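You operate a simulated robot arm through the tools that you are given. There is no shell and no other tool.

The job below is to be done with a simulated two-armed robot. You get a single attempt, and the scene is never put back.

JOB
Pour about 60 ml from the clear jug into the teal cup and stir it smooth.
Fine: use the orange stick; jug and stick go back where they stood. Set down upright: clear jug, orange stick.
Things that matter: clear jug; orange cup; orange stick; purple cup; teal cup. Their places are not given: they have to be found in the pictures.

It is judged by the outcome, as a careful person would: the job done as asked, and still so three seconds after it is handed in. It fails if anything else is knocked over, pushed out of place, dropped, spilled or broken.

ROBOT AND FRAMES
Two 6-joint arms with two-finger grippers on one trunk that stands fixed in place. Base frame: the origin is at the foot of the trunk, x ahead of it, y to its left, z up; the work surface is at about z = 0.85. Lengths are in m, angles in rad, forces in N, time in s.
The left shoulder is at [0.03, 0.178, 1.063], the right one opposite. With the tool pointing down near the work surface each hand reaches from about 0.5 to 0.82 m from the base axis, measured 20 degrees to its own side. Payload 2.54 kg a hand.
The TCP of each hand is the grasp point between the finger pads, 0.03 m short of the fingertips. In the tool frame z runs along the fingers and y along their closing line. The gripper opens to 0.116 m; its body begins 0.095 m behind the TCP.
Orientation is that of the tool frame in the base frame, as a unit quaternion [x, y, z, w]. With the fingers straight down and closing along the base's y, the tool's x points along the base's -x, its y along +y and its z along -z.

CONTROLS
- The arms move only by the tool jog_arm. It takes "left_deltas", "right_deltas" or both (then of equal length, played together; a hand with none holds still); each is a list of rows, each a list of 7 numbers: the shift along the base's x, y, z in units of 50 mm (1.0 is 50 mm), then the turn, a rotation vector about the base's x, y, z in units of 5 degrees (1.0 is 5 degrees), then the finger opening in m, from 0 to 0.116. In form: [[x, y, z, wx, wy, wz, hand], ...]. A call has 1 to 20 rows; each row shifts and turns the commanded pose from where the row before left it. A call with a number of a shift or a turn outside -1 to 1 is refused whole. Each row takes 0.2 s and may step no farther than 0.05 m and 0.15 rad from the row before; otherwise, or with a gripper value out of range, the whole call is refused. Where a pose cannot be reached the arm comes as near as it can. A force on the tool above 40 N (or 10 N above the force at the start of the call, whichever is more), or a blocked arm, ends the call early, and 0.2 s more pass. Each finger travels about 0.153 m/s and halts on what it meets, pressing with about 36 N; the grip force reading is that of the motor and also rises with nothing between the fingers. The clock runs only during rows and for 0.2 s after the last one: add rows that do not move to give the fingers time. It gives the time, the measured TCP pose, the force on the tool (base axes), the opening and the grip force at its end, in the units of the frame above (readings bear some noise), with the torque about the TCP (base axes, N m) and any sound that the robot's microphone picked up.
- Cameras (640 x 400 px; columns grow to the right, rows downward): "scene" is now at [0.0575, -0.0014, 1.7698]; the picture's right is [-0.02, -1.00, 0.00], its down [-0.83, 0.02, -0.56] and it looks along [0.56, -0.01, -0.83] (base axes); focal length 362 px, centre (320, 200). "left" rides on the left gripper at [0.069, 0.015, -0.122] in its tool frame; the picture's right is [-0.21, 0.98, 0.00], its down [-0.83, -0.18, -0.53] and it looks along [-0.52, -0.12, 0.85] (tool axes); focal length 251 px, centre (320, 200). "right" rides on the right gripper at [0.069, -0.015, -0.122] in its tool frame; the picture's right is [0.21, 0.98, 0.00], its down [-0.83, 0.18, -0.53] and it looks along [-0.52, 0.11, 0.85] (tool axes); focal length 251 px, centre (320, 200).
- camera(camera): a new picture of that camera. No time passes.
- raise_lower(by): moves the trunk up (or, below 0, down) by that many m; the arms and the scene camera ride with it, the base frame stays. It gives what a move gives, with no picture.
- head_to(pan, tilt): turns the head with the scene camera to pan (to the left, within 2.496 rad either way) and tilt (down, from -0.506 to 1.204), counted from straight ahead of the robot. It gives what a move gives.
- measure_at(camera, pixels): for up to 12 pixels [column, row] of the newest picture of that camera ("zoom" is the newest enlarged one), the place [x, y, z] in the base frame of the surface seen there, good to about 0.002 m, but the place of the scene camera against the robot may be out by one fixed shift of up to 0.025 m in any direction. No time passes.
- close_up(camera, box): a new picture of the part [left, top, right, bottom] of that camera's present view, enlarged. No time passes.
- sign_off(): hands the job in; it is judged then, once.

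Unless the task says otherwise, let go and move clear before handing in.

The tools are called after ">>>" as a command line: name --argument value ..., lists and objects as JSON in quotes. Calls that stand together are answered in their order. jog_arm: Moves the arms, as the interface text tells. Its arguments: {"type":"object","properties":{"left_deltas":{"type":"array"},"right_deltas":{"type":"array"}},"required":[]} The other tools are called the same way: raise_lower (by) moves the trunk up or down; head_to (pan, tilt) turns the head that bears the scene camera; camera (camera) takes a picture; measure_at (camera, pixels) gives the place of the surface under pixels of a picture; close_up (camera, box) takes an enlarged picture of a part of a camera's view; sign_off () hands the job in.

At the start:

```text
clock: 0.0
left_position: [0.4251, 0.2586, 1.2662]
left_ee_rot: [0.0, 1.0, 0.0, 0.0]
left_ft_force: [0.1, 0.5, 0.5]
left_torque: [0.0, -0.02, -0.01]
left_finger_gap: 0.1158
left_finger_force: 0.0
right_position: [0.477, -0.0825, 1.2575]
right_ee_rot: [0.0, 1.0, 0.0, 0.001]
right_ft_force: [0.4, 0.5, 0.0]
right_torque: [0.05, -0.02, 0.02]
right_finger_gap: 0.116
right_finger_force: 0.1
trunk travel left (down, up): [-0.275, 0.265]
head pan, tilt (commanded): [-0.024, 0.974]
```

scene: 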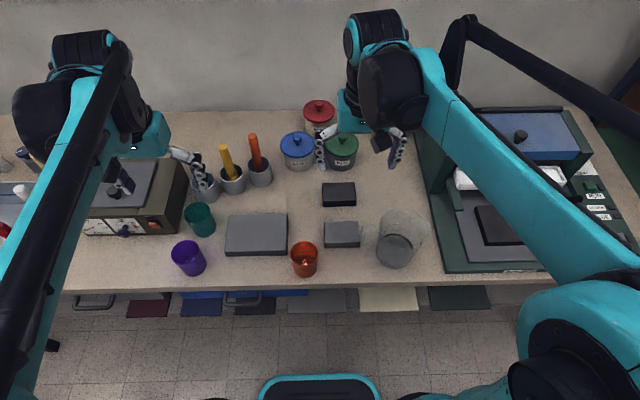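
right: 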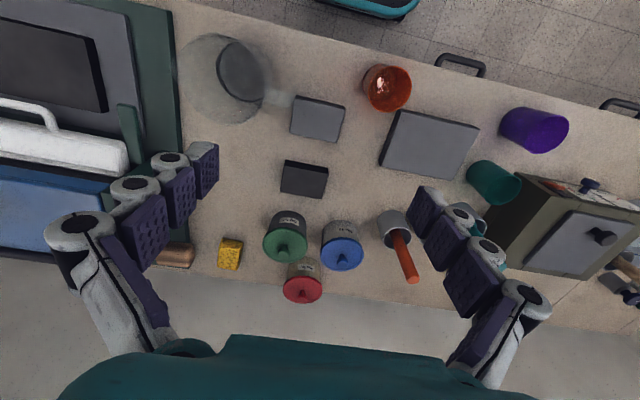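
left: 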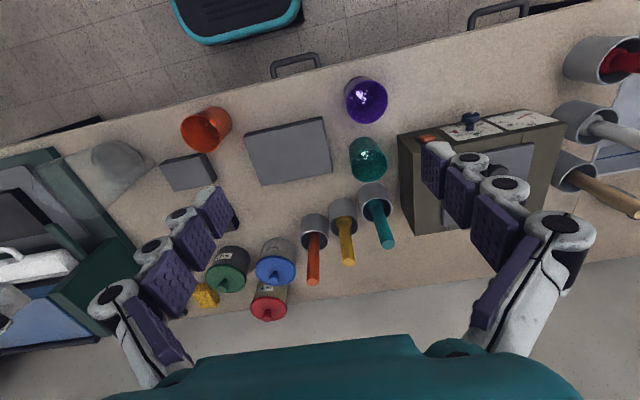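

The scene view shows the clear jug around (400,238), the orange cup at (304,260), the purple cup at (188,258), the teal cup at (200,219) and the orange stick in its holder at (257,160). I'll look closer at each of these before moving.

>>> close_up --camera "scene" --box '[340, 180, 460, 290]'

>>> close_up --camera "scene" --box '[150, 120, 330, 290]'

>>> close_up --camera "right" --box '[150, 10, 350, 150]'

>>> close_up --camera "left" --box '[280, 60, 440, 300]'

```text
3.64 times, centred on (400, 235) of scene
```

zoom: 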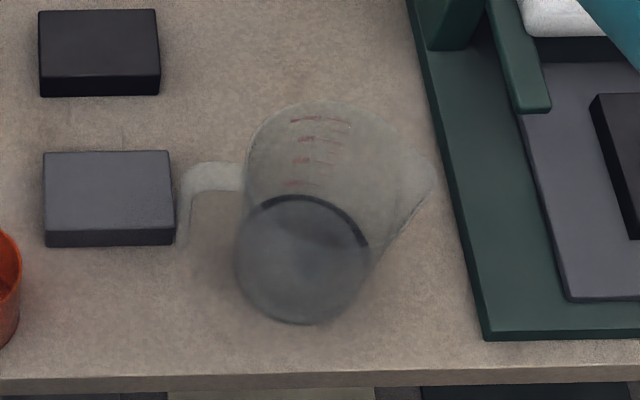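

```text
2.35 times, centred on (240, 205) of scene
```

zoom: 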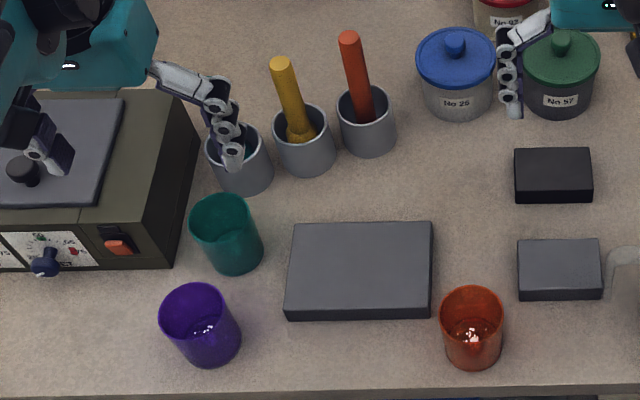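

```text
2.86 times, centred on (250, 80) of right
```

zoom: 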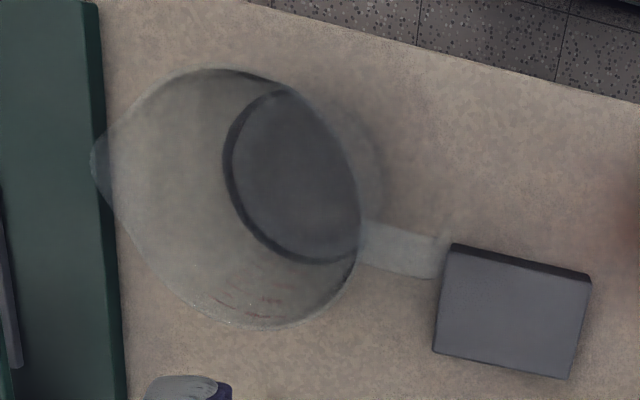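

```text
1.67 times, centred on (360, 180) of left
```

zoom: 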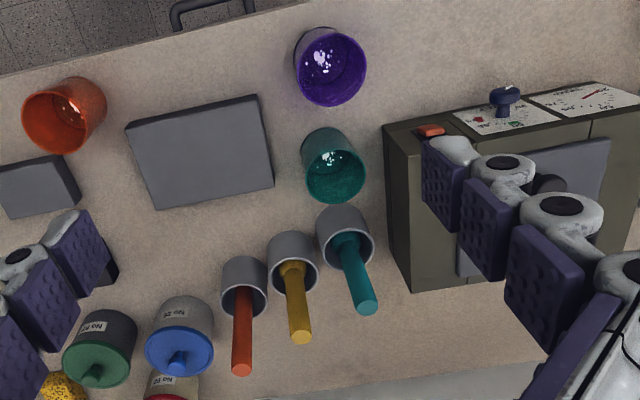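

The jug's handle points to +y and its spout to -y, and there is dark liquid in the bottom. I'll measure the key points with both the scene and hand cameras, since the hand cameras aren't affected by the scene camera's offset.

>>> measure_at --camera "scene" --pixels '[[395, 250], [400, 212], [378, 232], [420, 232], [390, 227], [304, 245], [304, 270], [200, 206], [204, 230], [250, 136], [260, 172], [183, 245]]'

>>> measure_at --camera "right" --pixels '[[240, 75], [205, 45], [180, 70], [270, 95], [225, 120], [388, 75], [414, 281], [400, 232], [490, 200], [318, 115], [296, 110], [305, 178]]'

>>> measure_at --camera "left" --pixels '[[120, 160], [140, 180], [80, 175], [205, 130], [313, 282], [315, 240], [365, 140], [370, 170], [366, 100], [303, 225], [327, 228], [352, 165]]'

```text
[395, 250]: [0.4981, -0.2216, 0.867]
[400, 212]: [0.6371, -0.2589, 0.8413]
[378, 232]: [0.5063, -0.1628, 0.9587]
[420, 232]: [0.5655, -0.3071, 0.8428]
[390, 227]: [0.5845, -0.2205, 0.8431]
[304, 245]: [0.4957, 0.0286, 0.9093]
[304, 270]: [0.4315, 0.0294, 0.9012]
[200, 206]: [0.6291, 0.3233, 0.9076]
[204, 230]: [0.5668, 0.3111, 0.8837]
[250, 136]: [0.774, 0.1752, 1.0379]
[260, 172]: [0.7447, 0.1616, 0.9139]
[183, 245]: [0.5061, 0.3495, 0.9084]
```

```text
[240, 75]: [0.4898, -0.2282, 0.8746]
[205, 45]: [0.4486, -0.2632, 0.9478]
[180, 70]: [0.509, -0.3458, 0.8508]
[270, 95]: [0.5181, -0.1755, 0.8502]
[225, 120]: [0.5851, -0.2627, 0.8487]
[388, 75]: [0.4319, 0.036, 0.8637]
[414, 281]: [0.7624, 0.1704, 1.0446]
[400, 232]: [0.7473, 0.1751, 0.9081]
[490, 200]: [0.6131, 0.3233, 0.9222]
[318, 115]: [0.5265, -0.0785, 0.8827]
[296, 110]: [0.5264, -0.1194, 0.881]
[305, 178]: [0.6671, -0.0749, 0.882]
```

```text
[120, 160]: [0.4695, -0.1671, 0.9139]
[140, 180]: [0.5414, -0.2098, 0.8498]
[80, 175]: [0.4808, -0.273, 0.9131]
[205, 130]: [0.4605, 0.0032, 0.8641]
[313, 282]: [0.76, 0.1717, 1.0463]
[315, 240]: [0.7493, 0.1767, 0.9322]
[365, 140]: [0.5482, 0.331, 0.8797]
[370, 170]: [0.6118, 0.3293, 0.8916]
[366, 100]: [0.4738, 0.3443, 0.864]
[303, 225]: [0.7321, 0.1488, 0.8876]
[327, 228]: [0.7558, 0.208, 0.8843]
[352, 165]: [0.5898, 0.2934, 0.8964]
```

The hand cameras agree with each other (table at z≈0.850, stick top at [0.761,0.171,1.045]). The scene camera reads about +0.013 x and -0.008 z off. I'll move the right hand aside so its camera faces the jug, and yaw the left hand while it is still up high.

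>>> jog_arm --left_deltas '[[0, 0, 0, 0, 0, 1, 0.116], [0, 0, 0, 0, 0, 1, 0.116], [0, 0, 0, 0, 0, 1, 0.116], [0, 0, 0, 0, 0, 1, 0.116], [0, 0, 0, 0, 0, 1, 0.116], [0, 0, 0, 0, 0, 1, 0.116], [0, 0, 0, 0, 0, 1, 0.116], [0, 0, 0, 0, 0, 1, 0.116], [0, 0, 0, 0, 0, 1, 0.116], [0, 0, 0, 0, 0, 1, 0.116], [0, 0, 0, 0, 0, 1, 0.116], [0, 0, 0, 0, 0, 1, 0.116], [0, 0, 0, 0, 0, 1, 0.116], [0, 0, 0, 0, 0, 1, 0.116], [0, 0, 0, 0, 0, 1, 0.116], [0, 0, 0, 0, 0, 1, 0.116], [0, 0, 0, 0, 0, 1, 0.116], [0, 0, 0, 0, 0, 1, 0.116]]' --right_deltas '[[-0.108, -0.186, -0.067, 0, -0.333, 0, 0.116], [-0.108, -0.186, -0.067, 0, -0.333, 0, 0.116], [-0.108, -0.186, -0.067, 0, -0.333, 0, 0.116], [-0.108, -0.186, -0.067, 0, -0.333, 0, 0.116], [-0.108, -0.186, -0.067, 0, -0.333, 0, 0.116], [-0.108, -0.186, -0.067, 0, -0.333, 0, 0.116], [-0.108, -0.186, -0.067, 0, -0.333, 0, 0.116], [-0.108, -0.186, -0.067, 0, -0.333, 0, 0.116], [-0.108, -0.186, -0.067, 0, -0.333, 0, 0.116], [-0.108, -0.186, -0.067, 0, -0.333, 0, 0.116], [-0.108, -0.186, -0.067, 0, -0.333, 0, 0.116], [-0.108, -0.186, -0.067, 0, -0.333, 0, 0.116], [-0.108, -0.186, -0.067, 0, -0.333, 0, 0.116], [-0.108, -0.186, -0.067, 0, -0.333, 0, 0.116], [-0.108, -0.186, -0.067, 0, -0.333, 0, 0.116], [-0.108, -0.186, -0.067, 0, -0.333, 0, 0.116], [-0.108, -0.186, -0.067, 0, -0.333, 0, 0.116], [-0.108, -0.186, -0.067, 0, -0.333, 0, 0.116]]'

```text
clock: 3.8
left_position: [0.4234, 0.2591, 1.2667]
left_ee_rot: [0.708, -0.707, -0.001, -0.001]
left_ft_force: [-1.3, -0.1, 0.3]
left_torque: [-0.01, -0.02, 0.02]
left_finger_gap: 0.116
left_finger_force: 0.1
right_position: [0.3797, -0.2489, 1.1978]
right_ee_rot: [0.0, 0.966, -0.001, 0.259]
right_ft_force: [-0.1, 0.0, -0.4]
right_torque: [0.01, -0.02, 0.0]
right_finger_gap: 0.1161
right_finger_force: 0.0
trunk travel left (down, up): [-0.275, 0.265]
head pan, tilt (commanded): [-0.024, 0.974]
```

Both hands reached their poses (left yawed 90°, right tilted 30°). I'll look through all three cameras.

>>> camera --camera "right"

>>> camera --camera "left"

>>> camera --camera "scene"

```text
taken
```

right: 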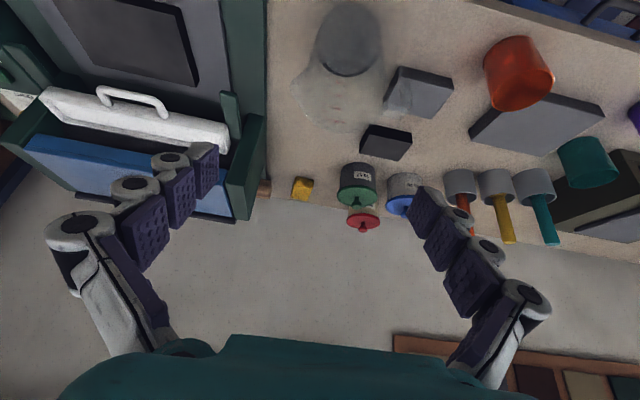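

```text
taken
```

left: 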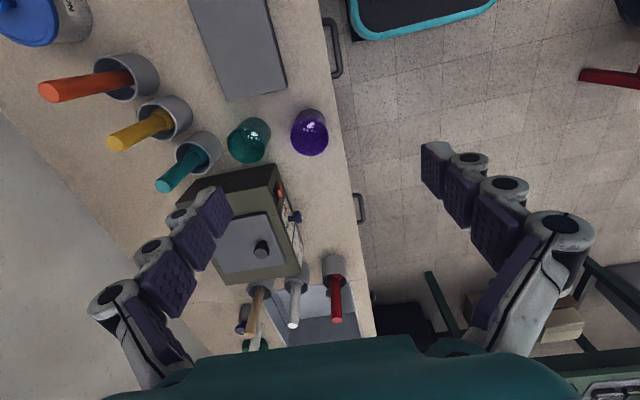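

```text
taken
```

scene: 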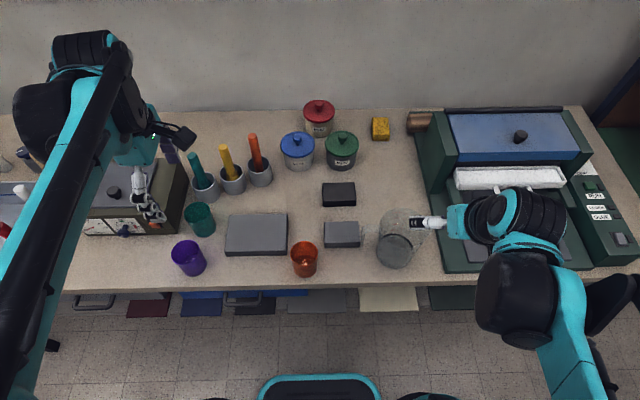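

The right camera now sees the jug from the front at (340,75). I'll enlarge that view and the teal cup's.

>>> close_up --camera "right" --box '[270, 0, 430, 140]'

>>> close_up --camera "left" --box '[20, 40, 340, 240]'

>>> close_up --camera "scene" --box '[340, 180, 460, 290]'

```text
2.86 times, centred on (350, 70) of right
```

zoom: 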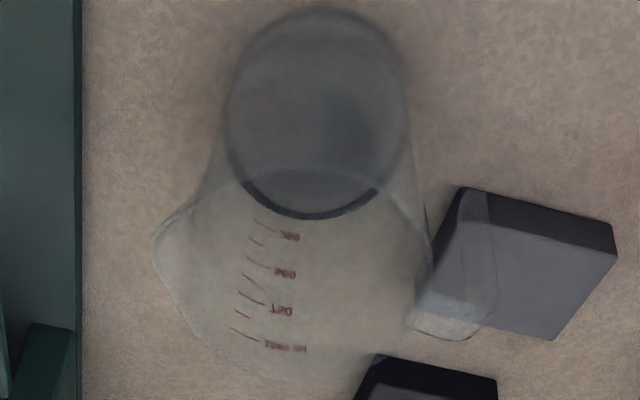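

```text
2.00 times, centred on (180, 140) of left
```

zoom: 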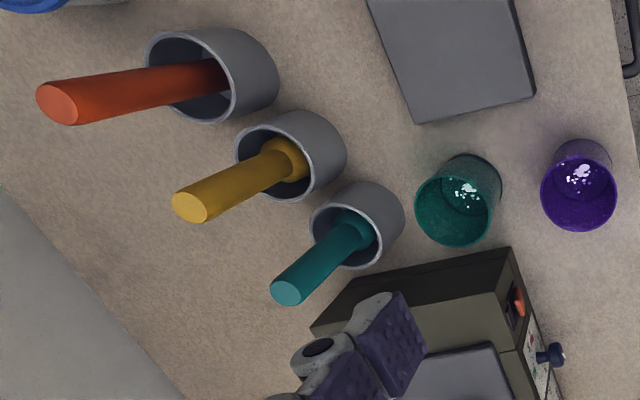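

```text
3.64 times, centred on (400, 235) of scene
```

zoom: 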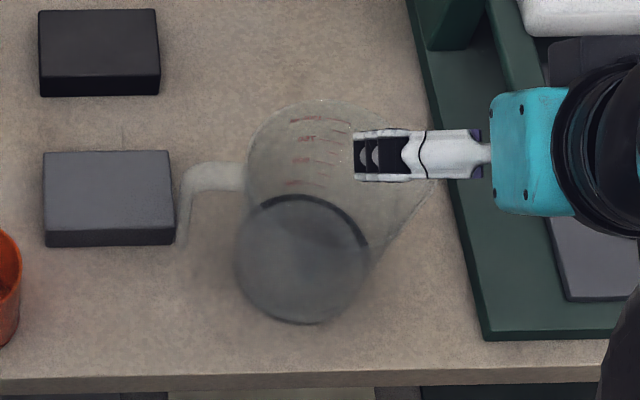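

The jug is marked up to 1000 ml and the liquid sits below the 250 mark. Next I'll measure the machine beside the teal cup, the cup rims and the stick from the left camera.

>>> measure_at --camera "left" --pixels '[[230, 240], [250, 172], [262, 245], [280, 225], [228, 144], [248, 161], [265, 135], [250, 138], [50, 91], [100, 77], [112, 100], [128, 60]]'

>>> measure_at --camera "right" --pixels '[[350, 20], [345, 50], [350, 75], [318, 75], [370, 80], [385, 105], [378, 116], [312, 100], [298, 85], [330, 128], [370, 118], [376, 45]]'

```text
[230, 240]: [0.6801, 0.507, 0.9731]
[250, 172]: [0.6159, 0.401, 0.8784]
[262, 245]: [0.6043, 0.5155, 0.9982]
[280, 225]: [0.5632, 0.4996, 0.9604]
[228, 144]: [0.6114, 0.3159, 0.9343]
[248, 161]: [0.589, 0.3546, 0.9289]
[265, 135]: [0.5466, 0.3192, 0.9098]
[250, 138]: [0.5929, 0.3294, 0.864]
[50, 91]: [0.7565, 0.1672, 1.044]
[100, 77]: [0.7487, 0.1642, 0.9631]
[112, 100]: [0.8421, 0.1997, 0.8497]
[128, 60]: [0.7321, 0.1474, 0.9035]
```

```text
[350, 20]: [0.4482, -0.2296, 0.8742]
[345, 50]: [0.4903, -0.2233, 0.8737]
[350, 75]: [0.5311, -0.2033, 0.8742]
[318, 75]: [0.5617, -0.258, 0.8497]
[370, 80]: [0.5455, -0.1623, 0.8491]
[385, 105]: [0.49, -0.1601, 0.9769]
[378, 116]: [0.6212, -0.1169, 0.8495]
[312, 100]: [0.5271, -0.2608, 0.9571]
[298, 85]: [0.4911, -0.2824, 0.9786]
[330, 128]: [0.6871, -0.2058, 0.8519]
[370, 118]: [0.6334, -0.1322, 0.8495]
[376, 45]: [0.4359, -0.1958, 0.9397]
```

The liquid surface is at z≈0.874 (about 20 mm deep), the jug's rim and handle top at about 0.978, and the machine top at about 0.973 with a knob at 0.998. I'll move the right hand further aside and bring the left hand toward the handle side, tilted 45°, to see the handle better.

>>> jog_arm --left_deltas '[[0.128, -0.515, -0.278, -0.75, 0, 0, 0.116], [0.128, -0.515, -0.278, -0.75, 0, 0, 0.116], [0.128, -0.515, -0.278, -0.75, 0, 0, 0.116], [0.128, -0.515, -0.278, -0.75, 0, 0, 0.116], [0.128, -0.515, -0.278, -0.75, 0, 0, 0.116], [0.128, -0.515, -0.278, -0.75, 0, 0, 0.116], [0.128, -0.515, -0.278, -0.75, 0, 0, 0.116], [0.128, -0.515, -0.278, -0.75, 0, 0, 0.116], [0.128, -0.515, -0.278, -0.75, 0, 0, 0.116], [0.128, -0.515, -0.278, -0.75, 0, 0, 0.116], [0.128, -0.515, -0.278, -0.75, 0, 0, 0.116], [0.128, -0.515, -0.278, -0.75, 0, 0, 0.116]]' --right_deltas '[[-0.08, -0.28, 0, 0, 0, 0, 0.116], [-0.08, -0.28, 0, 0, 0, 0, 0.116], [-0.08, -0.28, 0, 0, 0, 0, 0.116], [-0.08, -0.28, 0, 0, 0, 0, 0.116], [-0.08, -0.28, 0, 0, 0, 0, 0.116], [-0.08, -0.28, 0, 0, 0, 0, 0.116], [-0.08, -0.28, 0, 0, 0, 0, 0.116], [-0.08, -0.28, 0, 0, 0, 0, 0.116], [-0.08, -0.28, 0, 0, 0, 0, 0.116], [-0.08, -0.28, 0, 0, 0, 0, 0.116], [-0.08, -0.28, 0, 0, 0, 0, 0.116], [-0.08, -0.28, 0, 0, 0, 0, 0.116]]'

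>>> camera --camera "left"

>>> camera --camera "right"

>>> camera --camera "scene"

```text
clock: 6.4
left_position: [0.501, -0.0511, 1.1005]
left_ee_rot: [0.654, -0.653, 0.27, 0.27]
left_ft_force: [-0.6, 0.0, 0.8]
left_torque: [-0.02, 0.01, -0.01]
left_finger_gap: 0.1158
left_finger_force: 0.1
right_position: [0.3337, -0.4181, 1.1979]
right_ee_rot: [-0.001, 0.966, 0.002, 0.259]
right_ft_force: [1.0, 0.1, -0.5]
right_torque: [-0.01, 0.03, -0.01]
right_finger_gap: 0.116
right_finger_force: 0.0
trunk travel left (down, up): [-0.275, 0.265]
head pan, tilt (commanded): [-0.024, 0.974]
```

```text
taken
```

left: 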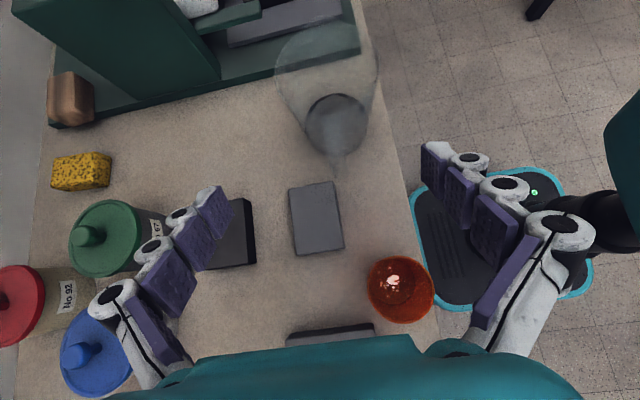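

```text
taken
```

right: 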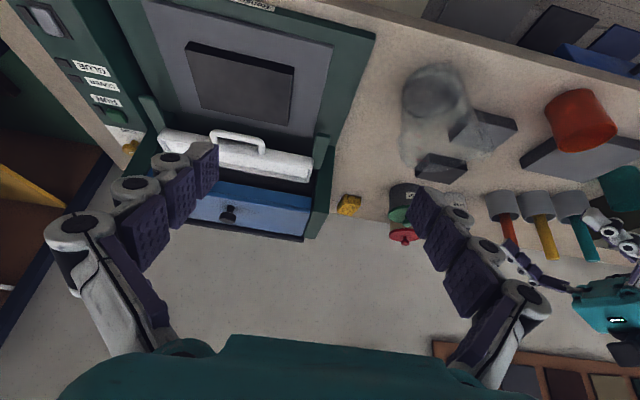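

```text
taken
```

scene: 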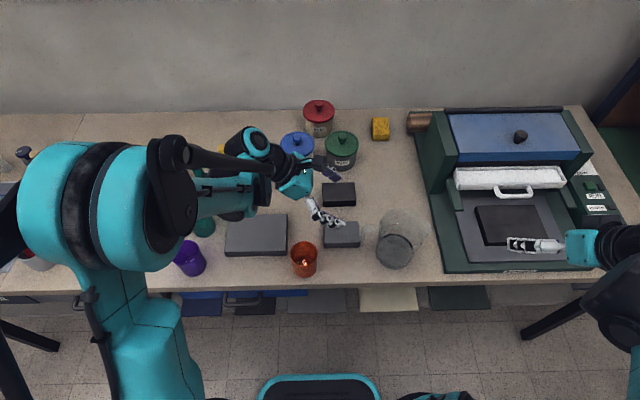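

>>> close_up --camera "left" --box '[260, 15, 400, 195]'

>>> close_up --camera "right" --box '[380, 50, 540, 190]'

>>> close_up --camera "scene" --box '[350, 195, 440, 275]'

```text
2.22 times, centred on (330, 105) of left
```

zoom: 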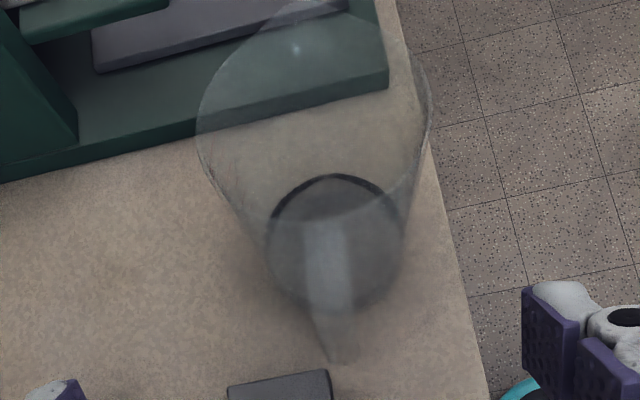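

```text
2.86 times, centred on (460, 120) of right
```

zoom: 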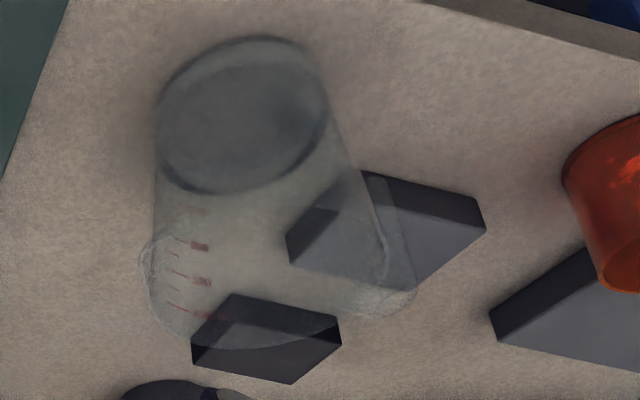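

```text
5.00 times, centred on (395, 235) of scene
```

zoom: 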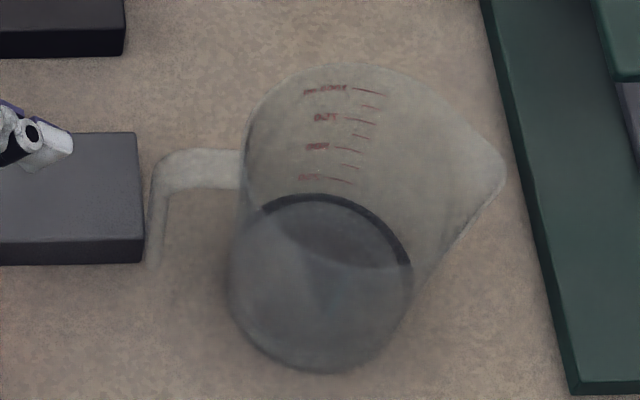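

The last scene zoom shows the handle clearly: a top bar from (242,170) to (160,170), then a vertical bar down to (152,265). I'll measure along it, and on the rim and spout.

>>> measure_at --camera "zoom" --pixels '[[200, 168], [225, 168], [175, 170], [160, 185], [157, 205], [156, 230], [154, 250], [500, 180], [245, 120], [330, 88], [320, 280], [320, 70]]'

>>> measure_at --camera "left" --pixels '[[332, 120], [333, 140], [334, 150], [335, 160], [337, 170], [325, 130], [341, 130], [335, 85], [310, 125], [362, 125], [375, 75], [277, 80]]'

>>> measure_at --camera "right" --pixels '[[480, 150], [490, 152], [484, 130], [480, 118], [470, 158], [460, 158], [430, 170], [415, 150], [435, 90], [411, 135], [445, 65], [430, 115]]'

```text
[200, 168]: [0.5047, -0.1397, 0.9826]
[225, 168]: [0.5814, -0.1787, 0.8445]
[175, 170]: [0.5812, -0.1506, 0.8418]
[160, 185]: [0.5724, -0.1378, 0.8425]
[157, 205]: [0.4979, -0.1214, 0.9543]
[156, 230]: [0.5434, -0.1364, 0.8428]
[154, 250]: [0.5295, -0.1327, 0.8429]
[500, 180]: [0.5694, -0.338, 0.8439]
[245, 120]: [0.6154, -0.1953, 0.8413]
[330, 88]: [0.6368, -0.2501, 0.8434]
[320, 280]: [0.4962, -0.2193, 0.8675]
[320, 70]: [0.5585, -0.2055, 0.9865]
```

```text
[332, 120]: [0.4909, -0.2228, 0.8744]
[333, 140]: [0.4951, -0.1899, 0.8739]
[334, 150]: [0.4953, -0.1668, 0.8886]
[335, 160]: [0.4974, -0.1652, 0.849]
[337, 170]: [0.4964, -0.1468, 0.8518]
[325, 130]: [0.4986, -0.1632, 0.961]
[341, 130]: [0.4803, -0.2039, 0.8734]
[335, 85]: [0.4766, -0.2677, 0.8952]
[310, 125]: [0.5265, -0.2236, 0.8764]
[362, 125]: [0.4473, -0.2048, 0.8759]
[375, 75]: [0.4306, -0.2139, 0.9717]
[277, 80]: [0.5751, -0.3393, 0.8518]
```

```text
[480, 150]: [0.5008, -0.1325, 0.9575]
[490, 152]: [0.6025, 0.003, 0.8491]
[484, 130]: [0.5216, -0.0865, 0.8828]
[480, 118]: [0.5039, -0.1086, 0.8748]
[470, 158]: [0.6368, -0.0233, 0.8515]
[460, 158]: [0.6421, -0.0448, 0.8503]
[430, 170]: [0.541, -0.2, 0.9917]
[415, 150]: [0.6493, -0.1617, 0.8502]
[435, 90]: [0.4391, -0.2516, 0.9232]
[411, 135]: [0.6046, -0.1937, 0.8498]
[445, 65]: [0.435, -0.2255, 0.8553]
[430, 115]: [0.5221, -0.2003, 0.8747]
```

The jug measures as centre ≈(0.487,-0.222), rim top ≈0.993 and outer handle bar ≈(0.492,-0.13). Gripping the handle with the wrist rolled the other way keeps the pour posture natural and puts the hand camera over the cup, so I'll roll the left hand 180° about its own axis in free air.

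>>> jog_arm --left_deltas '[[0, 0.1, 0.05, 0, -0.707, -0.707, 0.116], [0, 0.1, 0.05, 0, -0.707, -0.707, 0.116], [0, 0.1, 0.05, 0, -0.707, -0.707, 0.116], [0, 0.1, 0.05, 0, -0.707, -0.707, 0.116], [0, 0.1, 0.05, 0, -0.707, -0.707, 0.116], [0, 0.1, 0.05, 0, -0.707, -0.707, 0.116], [0, 0.1, 0.05, 0, -0.707, -0.707, 0.116], [0, 0.1, 0.05, 0, -0.707, -0.707, 0.116], [0, 0.1, 0.05, 0, -0.707, -0.707, 0.116], [0, 0.1, 0.05, 0, -0.707, -0.707, 0.116], [0, 0.1, 0.05, 0, -0.707, -0.707, 0.116], [0, 0.1, 0.05, 0, -0.707, -0.707, 0.116], [0, 0.1, 0.05, 0, -0.707, -0.707, 0.116], [0, 0.1, 0.05, 0, -0.707, -0.707, 0.116], [0, 0.1, 0.05, 0, -0.707, -0.707, 0.116], [0, 0.1, 0.05, 0, -0.707, -0.707, 0.116], [0, 0.1, 0.05, 0, -0.707, -0.707, 0.116], [0, 0.1, 0.05, 0, -0.707, -0.707, 0.116]]'

>>> jog_arm --left_deltas '[[0, 0.1, 0.05, 0, -0.707, -0.707, 0.116], [0, 0.1, 0.05, 0, -0.707, -0.707, 0.116], [0, 0.1, 0.05, 0, -0.707, -0.707, 0.116], [0, 0.1, 0.05, 0, -0.707, -0.707, 0.116], [0, 0.1, 0.05, 0, -0.707, -0.707, 0.116], [0, 0.1, 0.05, 0, -0.707, -0.707, 0.116], [0, 0.1, 0.05, 0, -0.707, -0.707, 0.116], [0, 0.1, 0.05, 0, -0.707, -0.707, 0.116], [0, 0.1, 0.05, 0, -0.707, -0.707, 0.116], [0, 0.1, 0.05, 0, -0.707, -0.707, 0.116], [0, 0.1, 0.05, 0, -0.707, -0.707, 0.116], [0, 0.1, 0.05, 0, -0.707, -0.707, 0.116], [0, 0.1, 0.05, 0, -0.707, -0.707, 0.116], [0, 0.1, 0.05, 0, -0.707, -0.707, 0.116], [0, 0.1, 0.05, 0, -0.707, -0.707, 0.116], [0, 0.1, 0.05, 0, -0.707, -0.707, 0.116], [0, 0.1, 0.05, 0, -0.707, -0.707, 0.116], [0, 0.1, 0.05, 0, -0.707, -0.707, 0.116]]'

```text
clock: 10.2
left_position: [0.501, 0.0398, 1.1457]
left_ee_rot: [-0.001, 0.924, -0.383, 0.0]
left_ft_force: [0.3, 0.4, 0.3]
left_torque: [0.01, 0.0, 0.02]
left_finger_gap: 0.1161
left_finger_force: 0.1
right_position: [0.3317, -0.4164, 1.1983]
right_ee_rot: [0.0, 0.966, 0.0, 0.26]
right_ft_force: [0.4, 0.1, -0.3]
right_torque: [-0.03, 0.01, -0.02]
right_finger_gap: 0.116
right_finger_force: 0.1
trunk travel left (down, up): [-0.275, 0.265]
head pan, tilt (commanded): [-0.024, 0.974]
```

```text
clock: 14.0
left_position: [0.5018, 0.1287, 1.1902]
left_ee_rot: [0.651, 0.656, -0.27, 0.271]
left_ft_force: [0.6, -0.8, 0.0]
left_torque: [-0.01, 0.0, -0.01]
left_finger_gap: 0.1161
left_finger_force: 0.1
right_position: [0.3331, -0.418, 1.1993]
right_ee_rot: [0.0, 0.965, 0.001, 0.261]
right_ft_force: [0.4, 0.1, 0.0]
right_torque: [-0.03, -0.02, 0.0]
right_finger_gap: 0.1161
right_finger_force: 0.1
trunk travel left (down, up): [-0.275, 0.265]
head pan, tilt (commanded): [-0.024, 0.974]
```

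The roll reached fine and the fingers point down and -y at 45°. Now I'll rehearse the pour pose empty-handed: yaw +135°, then tilt 75° above the area beside the teal cup.

>>> jog_arm --left_deltas '[[0, 0.17, 0, 0, 0, 1, 0.116], [0, 0.17, 0, 0, 0, 1, 0.116], [0, 0.17, 0, 0, 0, 1, 0.116], [0, 0.17, 0, 0, 0, 1, 0.116], [0, 0.17, 0, 0, 0, 1, 0.116], [0, 0.17, 0, 0, 0, 1, 0.116], [0, 0.17, 0, 0, 0, 1, 0.116], [0, 0.17, 0, 0, 0, 1, 0.116], [0, 0.17, 0, 0, 0, 1, 0.116], [0, 0.17, 0, 0, 0, 1, 0.116], [0, 0.17, 0, 0, 0, 1, 0.116], [0, 0.17, 0, 0, 0, 1, 0.116], [0, 0.17, 0, 0, 0, 1, 0.116], [0, 0.17, 0, 0, 0, 1, 0.116]]'

>>> jog_arm --left_deltas '[[0, 0, 0, 0, 0, 1, 0.116], [0, 0, 0, 0, 0, 1, 0.116], [0, 0, 0, 0, 0, 1, 0.116], [0, 0, 0, 0, 0, 1, 0.116], [0, 0, 0, 0, 0, 1, 0.116], [0, 0, 0, 0, 0, 1, 0.116], [0, 0, 0, 0, 0, 1, 0.116], [0, 0, 0, 0, 0, 1, 0.116], [0, 0, 0, 0, 0, 1, 0.116], [0, 0, 0, 0, 0, 1, 0.116], [0, 0, 0, 0, 0, 1, 0.116], [0, 0, 0, 0, 0, 1, 0.116], [0, 0, 0, 0, 0, 1, 0.116]]'

>>> jog_arm --left_deltas '[[0, 0, 0, -0.707, 0.707, 0, 0.116], [0, 0, 0, -0.707, 0.707, 0, 0.116], [0, 0, 0, -0.707, 0.707, 0, 0.116], [0, 0, 0, -0.707, 0.707, 0, 0.116], [0, 0, 0, -0.707, 0.707, 0, 0.116], [0, 0, 0, -0.707, 0.707, 0, 0.116], [0, 0, 0, -0.707, 0.707, 0, 0.116], [0, 0, 0, -0.707, 0.707, 0, 0.116], [0, 0, 0, -0.707, 0.707, 0, 0.116], [0, 0, 0, -0.707, 0.707, 0, 0.116], [0, 0, 0, -0.707, 0.707, 0, 0.116], [0, 0, 0, -0.707, 0.707, 0, 0.116], [0, 0, 0, -0.707, 0.707, 0, 0.116], [0, 0, 0, -0.707, 0.707, 0, 0.116], [0, 0, 0, -0.707, 0.707, 0, 0.116], [0, 0, 0, -0.707, 0.707, 0, 0.116]]'

>>> camera --camera "scene"

>>> camera --camera "left"

```text
clock: 17.0
left_position: [0.501, 0.248, 1.1899]
left_ee_rot: [0.158, 0.91, -0.067, 0.376]
left_ft_force: [0.6, 0.5, 0.6]
left_torque: [0.02, 0.02, 0.04]
left_finger_gap: 0.1161
left_finger_force: 0.0
right_position: [0.332, -0.4172, 1.1977]
right_ee_rot: [0.0, 0.966, 0.0, 0.259]
right_ft_force: [0.1, -0.2, -0.6]
right_torque: [0.0, 0.02, -0.01]
right_finger_gap: 0.1162
right_finger_force: 0.1
trunk travel left (down, up): [-0.275, 0.265]
head pan, tilt (commanded): [-0.024, 0.974]
```

```text
clock: 19.8
left_position: [0.5024, 0.2484, 1.1904]
left_ee_rot: [-0.355, 0.853, 0.145, 0.354]
left_ft_force: [0.6, -1.1, -0.1]
left_torque: [-0.01, 0.0, 0.02]
left_finger_gap: 0.1159
left_finger_force: 0.0
right_position: [0.334, -0.417, 1.197]
right_ee_rot: [0.0, 0.966, 0.001, 0.259]
right_ft_force: [0.0, -0.3, 0.1]
right_torque: [-0.01, 0.04, 0.01]
right_finger_gap: 0.116
right_finger_force: 0.1
trunk travel left (down, up): [-0.275, 0.265]
head pan, tilt (commanded): [-0.024, 0.974]
```

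```text
clock: 23.2
left_position: [0.5017, 0.2471, 1.1906]
left_ee_rot: [-0.373, 0.893, -0.099, -0.233]
left_ft_force: [0.6, -0.1, -0.5]
left_torque: [0.06, 0.0, -0.01]
left_finger_gap: 0.1158
left_finger_force: 0.0
left hand out of reach, approached as far as the arm can: row 16
right_position: [0.3319, -0.4171, 1.1977]
right_ee_rot: [0.0, 0.966, 0.0, 0.259]
right_ft_force: [0.3, 0.0, 0.5]
right_torque: [0.03, -0.02, -0.01]
right_finger_gap: 0.1159
right_finger_force: 0.0
trunk travel left (down, up): [-0.275, 0.265]
head pan, tilt (commanded): [-0.024, 0.974]
```

```text
taken
```

scene: 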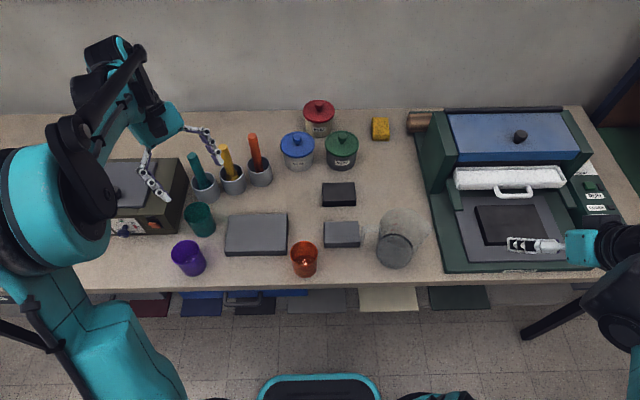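

```text
taken
```

left: 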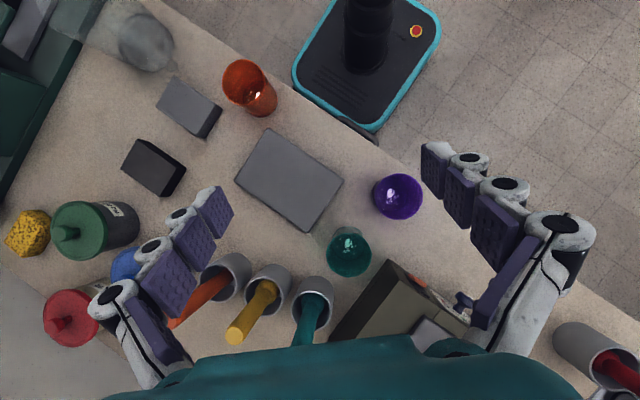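

At this spot the empty pour pose tilts 75–77° before hitting a limit. My volume estimate (about 150 ml in the jug, lip radius 66 mm) puts 60 ml out at roughly 72°. I'll check whether other headings give more margin.

>>> jog_arm --left_deltas '[[0, 0, 0, 0, 0, -1, 0.116], [0, 0, 0, 0, 0, -1, 0.116], [0, 0, 0, 0, 0, -1, 0.116], [0, 0, 0, 0, 0, -1, 0.116], [0, 0, 0, 0, 0, -1, 0.116], [0, 0, 0, -0.342, 0.94, 0, 0.116], [0, 0, 0, -0.342, 0.94, 0, 0.116]]'

>>> jog_arm --left_deltas '[[0, 0, 0, 0.342, -0.94, 0, 0.116], [0, 0, 0, 0.342, -0.94, 0, 0.116], [0, 0, 0, 0, 0, 1, 0.116], [0, 0, 0, 0, 0, 1, 0.116], [0, 0, 0, 0, 0, 1, 0.116], [0, 0, 0, 0, 0, 1, 0.116], [0, 0, 0, 0, 0, 1, 0.116], [0, 0, 0, 0, 0, 1, 0.116], [0, 0, 0, 0, 0, 1, 0.116], [0, 0, 0, 0, 0, 1, 0.116], [0, 0, 0, 0, 0, 1, 0.116], [0, 0, 0, 0, 0, 1, 0.116], [0, 0, 0, -0.94, 0.342, 0, 0.116], [0, 0, 0, -0.94, 0.342, 0, 0.116]]'

```text
clock: 24.8
left_position: [0.5067, 0.2278, 1.1895]
left_ee_rot: [-0.174, 0.959, -0.048, -0.22]
left_ft_force: [-0.1, 0.2, 0.0]
left_torque: [-0.01, -0.01, -0.01]
left_finger_gap: 0.1159
left_finger_force: 0.0
left hand out of reach, approached as far as the arm can: row 1, 2, 3, 4, 6, 7
right_position: [0.3313, -0.4176, 1.1971]
right_ee_rot: [0.0, 0.966, 0.0, 0.259]
right_ft_force: [0.4, 0.4, 0.2]
right_torque: [-0.02, 0.02, -0.01]
right_finger_gap: 0.1163
right_finger_force: 0.1
trunk travel left (down, up): [-0.275, 0.265]
head pan, tilt (commanded): [-0.024, 0.974]
```

```text
clock: 27.8
left_position: [0.5053, 0.2294, 1.1911]
left_ee_rot: [-0.563, 0.795, -0.136, -0.179]
left_ft_force: [-0.2, -0.7, 1.0]
left_torque: [-0.03, 0.01, 0.0]
left_finger_gap: 0.1162
left_finger_force: 0.1
right_position: [0.3328, -0.418, 1.1979]
right_ee_rot: [0.0, 0.966, 0.0, 0.259]
right_ft_force: [0.6, -0.5, -0.1]
right_torque: [0.04, -0.05, 0.0]
right_finger_gap: 0.116
right_finger_force: 0.1
trunk travel left (down, up): [-0.275, 0.265]
head pan, tilt (commanded): [-0.024, 0.974]
```

>>> jog_arm --left_deltas '[[0, 0, 0, -0.94, 0.342, 0, 0.116], [0, 0, 0, -0.94, 0.342, 0, 0.116], [0, 0, 0, -0.94, 0.342, 0, 0.116], [0, 0, 0, -0.94, 0.342, 0, 0.116]]'

>>> camera --camera "scene"

```text
clock: 28.8
left_position: [0.5075, 0.2217, 1.1898]
left_ee_rot: [-0.54, 0.758, -0.22, -0.293]
left_ft_force: [0.3, -0.7, -0.1]
left_torque: [0.0, -0.01, -0.01]
left_finger_gap: 0.1159
left_finger_force: 0.1
left hand out of reach, approached as far as the arm can: row 4
right_position: [0.3326, -0.4169, 1.1977]
right_ee_rot: [0.0, 0.966, -0.001, 0.26]
right_ft_force: [-0.3, 0.0, 0.4]
right_torque: [0.0, -0.01, -0.01]
right_finger_gap: 0.116
right_finger_force: 0.0
trunk travel left (down, up): [-0.275, 0.265]
head pan, tilt (commanded): [-0.024, 0.974]
```

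```text
taken
```

scene: 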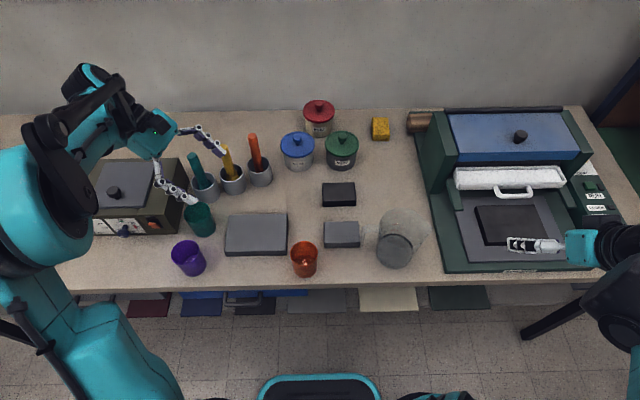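

Heading 160° (spout toward mostly +y, jug body over the low gray pad) tilts to about 88°, so I'll use it. I'll check that pose at the actual pour position, TCP ≈(0.543,0.227,1.10), still empty-handed.

>>> jog_arm --left_deltas '[[0, 0, 0, 0.94, -0.342, 0, 0.116], [0, 0, 0, 0.94, -0.342, 0, 0.116], [0.18, 0.025, -0.45, 0, 0, 0, 0.116], [0.18, 0.025, -0.45, 0, 0, 0, 0.116], [0.18, 0.025, -0.45, 0, 0, 0, 0.116], [0.18, 0.025, -0.45, 0, 0, 0, 0.116], [0, 0, 0, 0, 0, 0, 0.116]]'

>>> camera --camera "left"

```text
clock: 30.4
left_position: [0.5472, 0.2251, 1.1005]
left_ee_rot: [-0.557, 0.781, -0.173, -0.224]
left_ft_force: [1.0, -1.6, 0.7]
left_torque: [-0.01, 0.0, 0.0]
left_finger_gap: 0.1158
left_finger_force: 0.2
right_position: [0.3318, -0.4166, 1.1973]
right_ee_rot: [-0.001, 0.966, 0.001, 0.26]
right_ft_force: [-0.5, -0.3, 0.0]
right_torque: [0.0, -0.01, -0.01]
right_finger_gap: 0.1163
right_finger_force: 0.0
trunk travel left (down, up): [-0.275, 0.265]
head pan, tilt (commanded): [-0.024, 0.974]
```

```text
taken
```

left: 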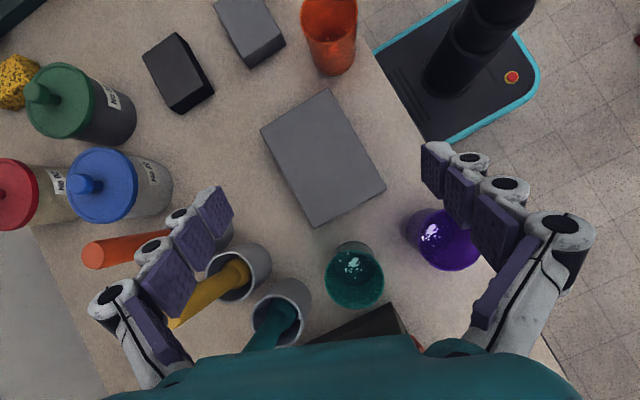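

The pour pose is reachable and the left camera looks into the teal cup at (355,275). I'll zoom in to measure its rim and floor, plus the stick and its holder.

>>> close_up --camera "left" --box '[300, 220, 420, 320]'

>>> measure_at --camera "left" --pixels '[[326, 275], [384, 275], [355, 307], [335, 255], [353, 244], [355, 262], [345, 268], [365, 290], [430, 235], [340, 270], [360, 255], [355, 285]]'

```text
4.00 times, centred on (360, 270) of left
```

zoom: 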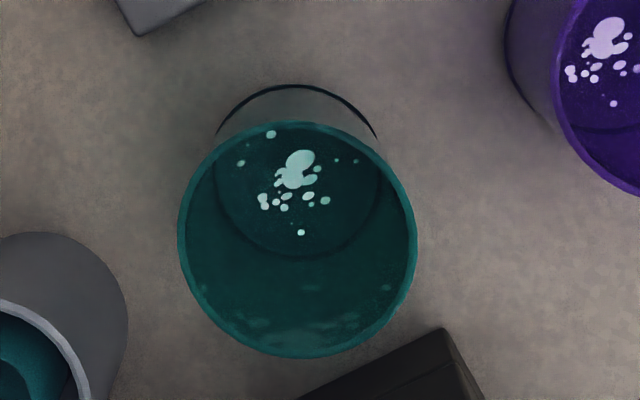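

```text
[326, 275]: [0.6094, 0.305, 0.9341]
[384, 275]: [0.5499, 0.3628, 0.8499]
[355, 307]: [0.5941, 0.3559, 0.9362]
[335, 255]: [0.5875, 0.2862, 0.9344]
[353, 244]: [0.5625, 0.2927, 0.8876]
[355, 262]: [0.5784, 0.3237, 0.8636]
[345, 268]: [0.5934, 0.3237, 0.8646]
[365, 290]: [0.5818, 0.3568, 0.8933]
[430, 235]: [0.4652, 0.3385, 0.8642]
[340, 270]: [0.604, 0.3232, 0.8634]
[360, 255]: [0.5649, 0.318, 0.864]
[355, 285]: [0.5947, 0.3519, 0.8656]
```

Teal cup: rim centre ≈(0.578,0.322), rim z 0.935, radius ≈37 mm, with lumpy contents at z≈0.864. 60 ml should raise that surface about 19–20 mm, to roughly 0.883. I'll bring the left hand back to the grip orientation on the handle side of the jug.

>>> jog_arm --left_deltas '[[-0.056, 0, 0.1125, 0.932, -0.2814, 0, 0.116], [-0.056, 0, 0.1125, 0.932, -0.2814, 0, 0.116], [-0.056, 0, 0.1125, 0.932, -0.2814, 0, 0.116], [-0.056, 0, 0.1125, 0.932, -0.2814, 0, 0.116], [-0.056, 0, 0.1125, 0.932, -0.2814, 0, 0.116], [-0.056, 0, 0.1125, 0.932, -0.2814, 0, 0.116], [-0.056, 0, 0.1125, 0.932, -0.2814, 0, 0.116], [-0.056, 0, 0.1125, 0.932, -0.2814, 0, 0.116], [-0.056, 0, 0.1125, 0.932, -0.2814, 0, 0.116], [-0.056, 0, 0.1125, 0.932, -0.2814, 0, 0.116], [-0.056, 0, 0.1125, 0.932, -0.2814, 0, 0.116], [-0.056, 0, 0.1125, 0.932, -0.2814, 0, 0.116], [-0.056, 0, 0.1125, 0.932, -0.2814, 0, 0.116], [-0.056, 0, 0.1125, 0.932, -0.2814, 0, 0.116], [-0.056, 0, 0.1125, 0.932, -0.2814, 0, 0.116], [-0.056, 0, 0.1125, 0.932, -0.2814, 0, 0.116]]'

>>> jog_arm --left_deltas '[[0, -0.136, -0.0545, 0, 0, -0.989, 0.116], [0, -0.136, -0.0545, 0, 0, -0.989, 0.116], [0, -0.136, -0.0545, 0, 0, -0.989, 0.116], [0, -0.136, -0.0545, 0, 0, -0.989, 0.116], [0, -0.136, -0.0545, 0, 0, -0.989, 0.116], [0, -0.136, -0.0545, 0, 0, -0.989, 0.116], [0, -0.136, -0.0545, 0, 0, -0.989, 0.116], [0, -0.136, -0.0545, 0, 0, -0.989, 0.116], [0, -0.136, -0.0545, 0, 0, -0.989, 0.116], [0, -0.136, -0.0545, 0, 0, -0.989, 0.116], [0, -0.136, -0.0545, 0, 0, -0.989, 0.116], [0, -0.136, -0.0545, 0, 0, -0.989, 0.116], [0, -0.136, -0.0545, 0, 0, -0.989, 0.116], [0, -0.136, -0.0545, 0, 0, -0.989, 0.116], [0, -0.136, -0.0545, 0, 0, -0.989, 0.116], [0, -0.136, -0.0545, 0, 0, -0.989, 0.116], [0, -0.136, -0.0545, 0, 0, -0.989, 0.116]]'

>>> jog_arm --left_deltas '[[0, -0.136, -0.0545, 0, 0, -0.989, 0.116], [0, -0.136, -0.0545, 0, 0, -0.989, 0.116], [0, -0.136, -0.0545, 0, 0, -0.989, 0.116], [0, -0.136, -0.0545, 0, 0, -0.989, 0.116], [0, -0.136, -0.0545, 0, 0, -0.989, 0.116], [0, -0.136, -0.0545, 0, 0, -0.989, 0.116], [0, -0.136, -0.0545, 0, 0, -0.989, 0.116], [0, -0.136, -0.0545, 0, 0, -0.989, 0.116], [0, -0.136, -0.0545, 0, 0, -0.989, 0.116], [0, -0.136, -0.0545, 0, 0, -0.989, 0.116], [0, -0.136, -0.0545, 0, 0, -0.989, 0.116], [0, -0.136, -0.0545, 0, 0, -0.989, 0.116], [0, -0.136, -0.0545, 0, 0, -0.989, 0.116], [0, -0.136, -0.0545, 0, 0, -0.989, 0.116], [0, -0.136, -0.0545, 0, 0, -0.989, 0.116], [0, -0.136, -0.0545, 0, 0, -0.989, 0.116]]'

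>>> camera --camera "left"

>>> camera --camera "scene"

```text
clock: 33.8
left_position: [0.4984, 0.2253, 1.1897]
left_ee_rot: [-0.536, 0.752, 0.236, 0.302]
left_ft_force: [-0.7, -0.3, 0.2]
left_torque: [-0.01, 0.04, 0.0]
left_finger_gap: 0.1163
left_finger_force: 0.1
right_position: [0.3318, -0.4177, 1.1973]
right_ee_rot: [0.0, 0.966, 0.0, 0.26]
right_ft_force: [-0.5, 0.2, -0.7]
right_torque: [-0.01, 0.03, 0.0]
right_finger_gap: 0.1157
right_finger_force: 0.1
trunk travel left (down, up): [-0.275, 0.265]
head pan, tilt (commanded): [-0.024, 0.974]
```

```text
clock: 37.4
left_position: [0.5005, 0.1111, 1.1437]
left_ee_rot: [0.106, 0.918, -0.028, 0.382]
left_ft_force: [-0.2, 0.5, 0.2]
left_torque: [-0.05, -0.01, -0.03]
left_finger_gap: 0.1155
left_finger_force: 0.0
right_position: [0.332, -0.4159, 1.1981]
right_ee_rot: [0.0, 0.966, 0.0, 0.259]
right_ft_force: [0.5, -1.0, 0.4]
right_torque: [-0.05, 0.0, -0.03]
right_finger_gap: 0.1161
right_finger_force: 0.1
trunk travel left (down, up): [-0.275, 0.265]
head pan, tilt (commanded): [-0.024, 0.974]
```

```text
clock: 40.8
left_position: [0.5011, 0.002, 1.0995]
left_ee_rot: [0.668, 0.639, -0.265, 0.276]
left_ft_force: [0.3, 0.0, 0.9]
left_torque: [0.04, -0.01, 0.01]
left_finger_gap: 0.1158
left_finger_force: 0.1
right_position: [0.3323, -0.4171, 1.1971]
right_ee_rot: [0.0, 0.966, 0.0, 0.259]
right_ft_force: [-0.1, -0.9, -0.2]
right_torque: [0.01, 0.03, 0.03]
right_finger_gap: 0.1158
right_finger_force: 0.2
trunk travel left (down, up): [-0.275, 0.265]
head pan, tilt (commanded): [-0.024, 0.974]
```

```text
taken
```

left: 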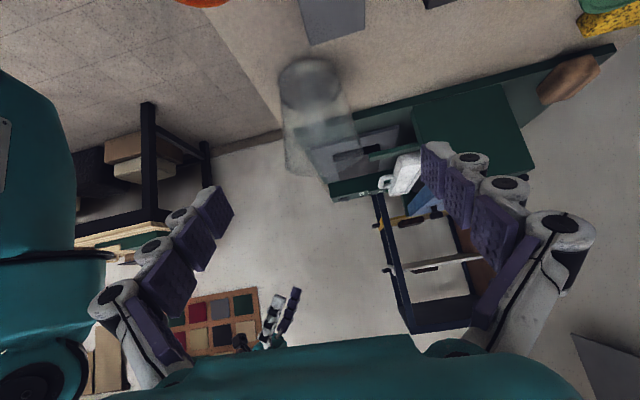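

```text
taken
```

scene: 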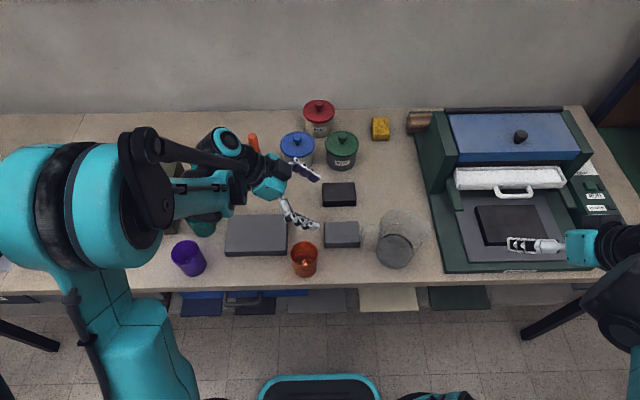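

The left camera now sees the jug nearly side-on at (310,110). I'll zoom in there and from the right camera.

>>> close_up --camera "left" --box '[250, 40, 380, 190]'

>>> close_up --camera "right" --box '[380, 50, 530, 180]'

>>> close_up --camera "scene" --box '[355, 205, 435, 270]'

```text
2.67 times, centred on (315, 115) of left
```

zoom: 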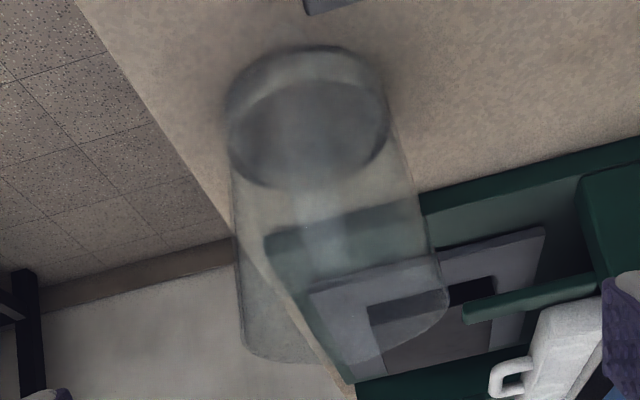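

```text
3.08 times, centred on (455, 115) of right
```

zoom: 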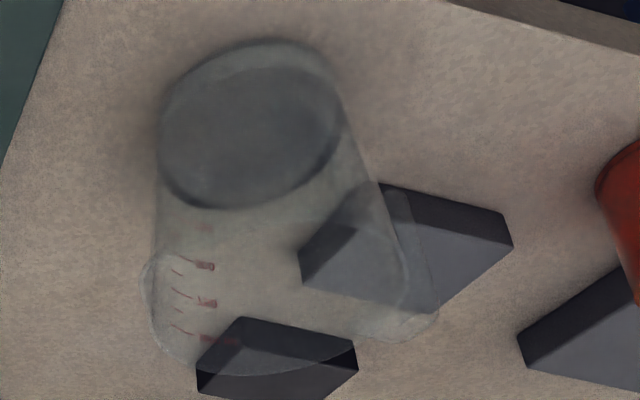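

```text
6.15 times, centred on (395, 238) of scene
```

zoom: 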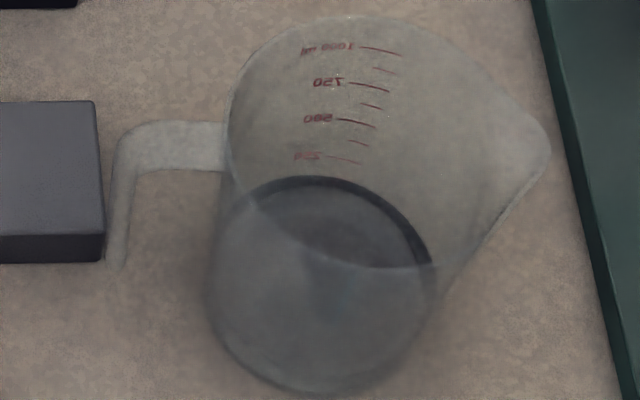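

In these views the handle's vertical bar is centred at x≈0.490, y≈-0.13, z from about 0.87 to 0.985, and roughly 20 mm wide. I'll confirm with direct measurements on it.

>>> measure_at --camera "left" --pixels '[[313, 117], [314, 122], [315, 128], [312, 110], [311, 104], [309, 117], [318, 122], [307, 122], [316, 133], [310, 98], [320, 128], [305, 110]]'

>>> measure_at --camera "zoom" --pixels '[[170, 140], [200, 140], [140, 145], [125, 160], [122, 180], [120, 200], [119, 220], [117, 240], [150, 135], [185, 155], [128, 150], [215, 150]]'

>>> measure_at --camera "right" --pixels '[[481, 148], [479, 145], [483, 155], [478, 135], [484, 145], [487, 150], [476, 160], [470, 165], [482, 140], [485, 155], [480, 155], [475, 128]]'

```text
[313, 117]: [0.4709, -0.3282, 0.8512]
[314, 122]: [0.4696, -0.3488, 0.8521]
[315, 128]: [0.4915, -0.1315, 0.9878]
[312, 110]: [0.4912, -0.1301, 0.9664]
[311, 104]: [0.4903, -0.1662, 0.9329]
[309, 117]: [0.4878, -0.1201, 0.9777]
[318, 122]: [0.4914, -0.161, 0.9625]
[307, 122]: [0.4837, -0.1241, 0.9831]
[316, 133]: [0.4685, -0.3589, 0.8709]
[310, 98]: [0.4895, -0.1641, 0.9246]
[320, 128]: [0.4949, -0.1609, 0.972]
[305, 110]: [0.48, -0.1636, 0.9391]
```

```text
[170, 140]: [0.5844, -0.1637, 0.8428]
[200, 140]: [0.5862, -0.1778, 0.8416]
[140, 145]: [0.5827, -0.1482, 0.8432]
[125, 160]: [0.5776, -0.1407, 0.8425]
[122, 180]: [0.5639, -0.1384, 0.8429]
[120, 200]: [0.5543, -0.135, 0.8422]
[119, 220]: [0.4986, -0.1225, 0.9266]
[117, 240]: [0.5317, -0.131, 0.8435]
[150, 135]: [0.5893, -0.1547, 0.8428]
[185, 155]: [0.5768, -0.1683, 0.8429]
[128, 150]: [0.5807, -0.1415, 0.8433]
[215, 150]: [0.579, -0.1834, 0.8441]
```

```text
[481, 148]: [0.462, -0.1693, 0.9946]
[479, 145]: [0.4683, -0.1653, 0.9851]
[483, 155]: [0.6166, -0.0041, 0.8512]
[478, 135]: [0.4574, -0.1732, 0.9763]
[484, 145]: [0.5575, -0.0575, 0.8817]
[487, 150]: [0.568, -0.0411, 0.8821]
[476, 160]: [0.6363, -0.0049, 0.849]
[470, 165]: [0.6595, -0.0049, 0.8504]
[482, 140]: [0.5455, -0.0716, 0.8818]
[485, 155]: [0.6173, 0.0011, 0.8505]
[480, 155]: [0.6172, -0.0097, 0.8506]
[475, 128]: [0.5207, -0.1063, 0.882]
```

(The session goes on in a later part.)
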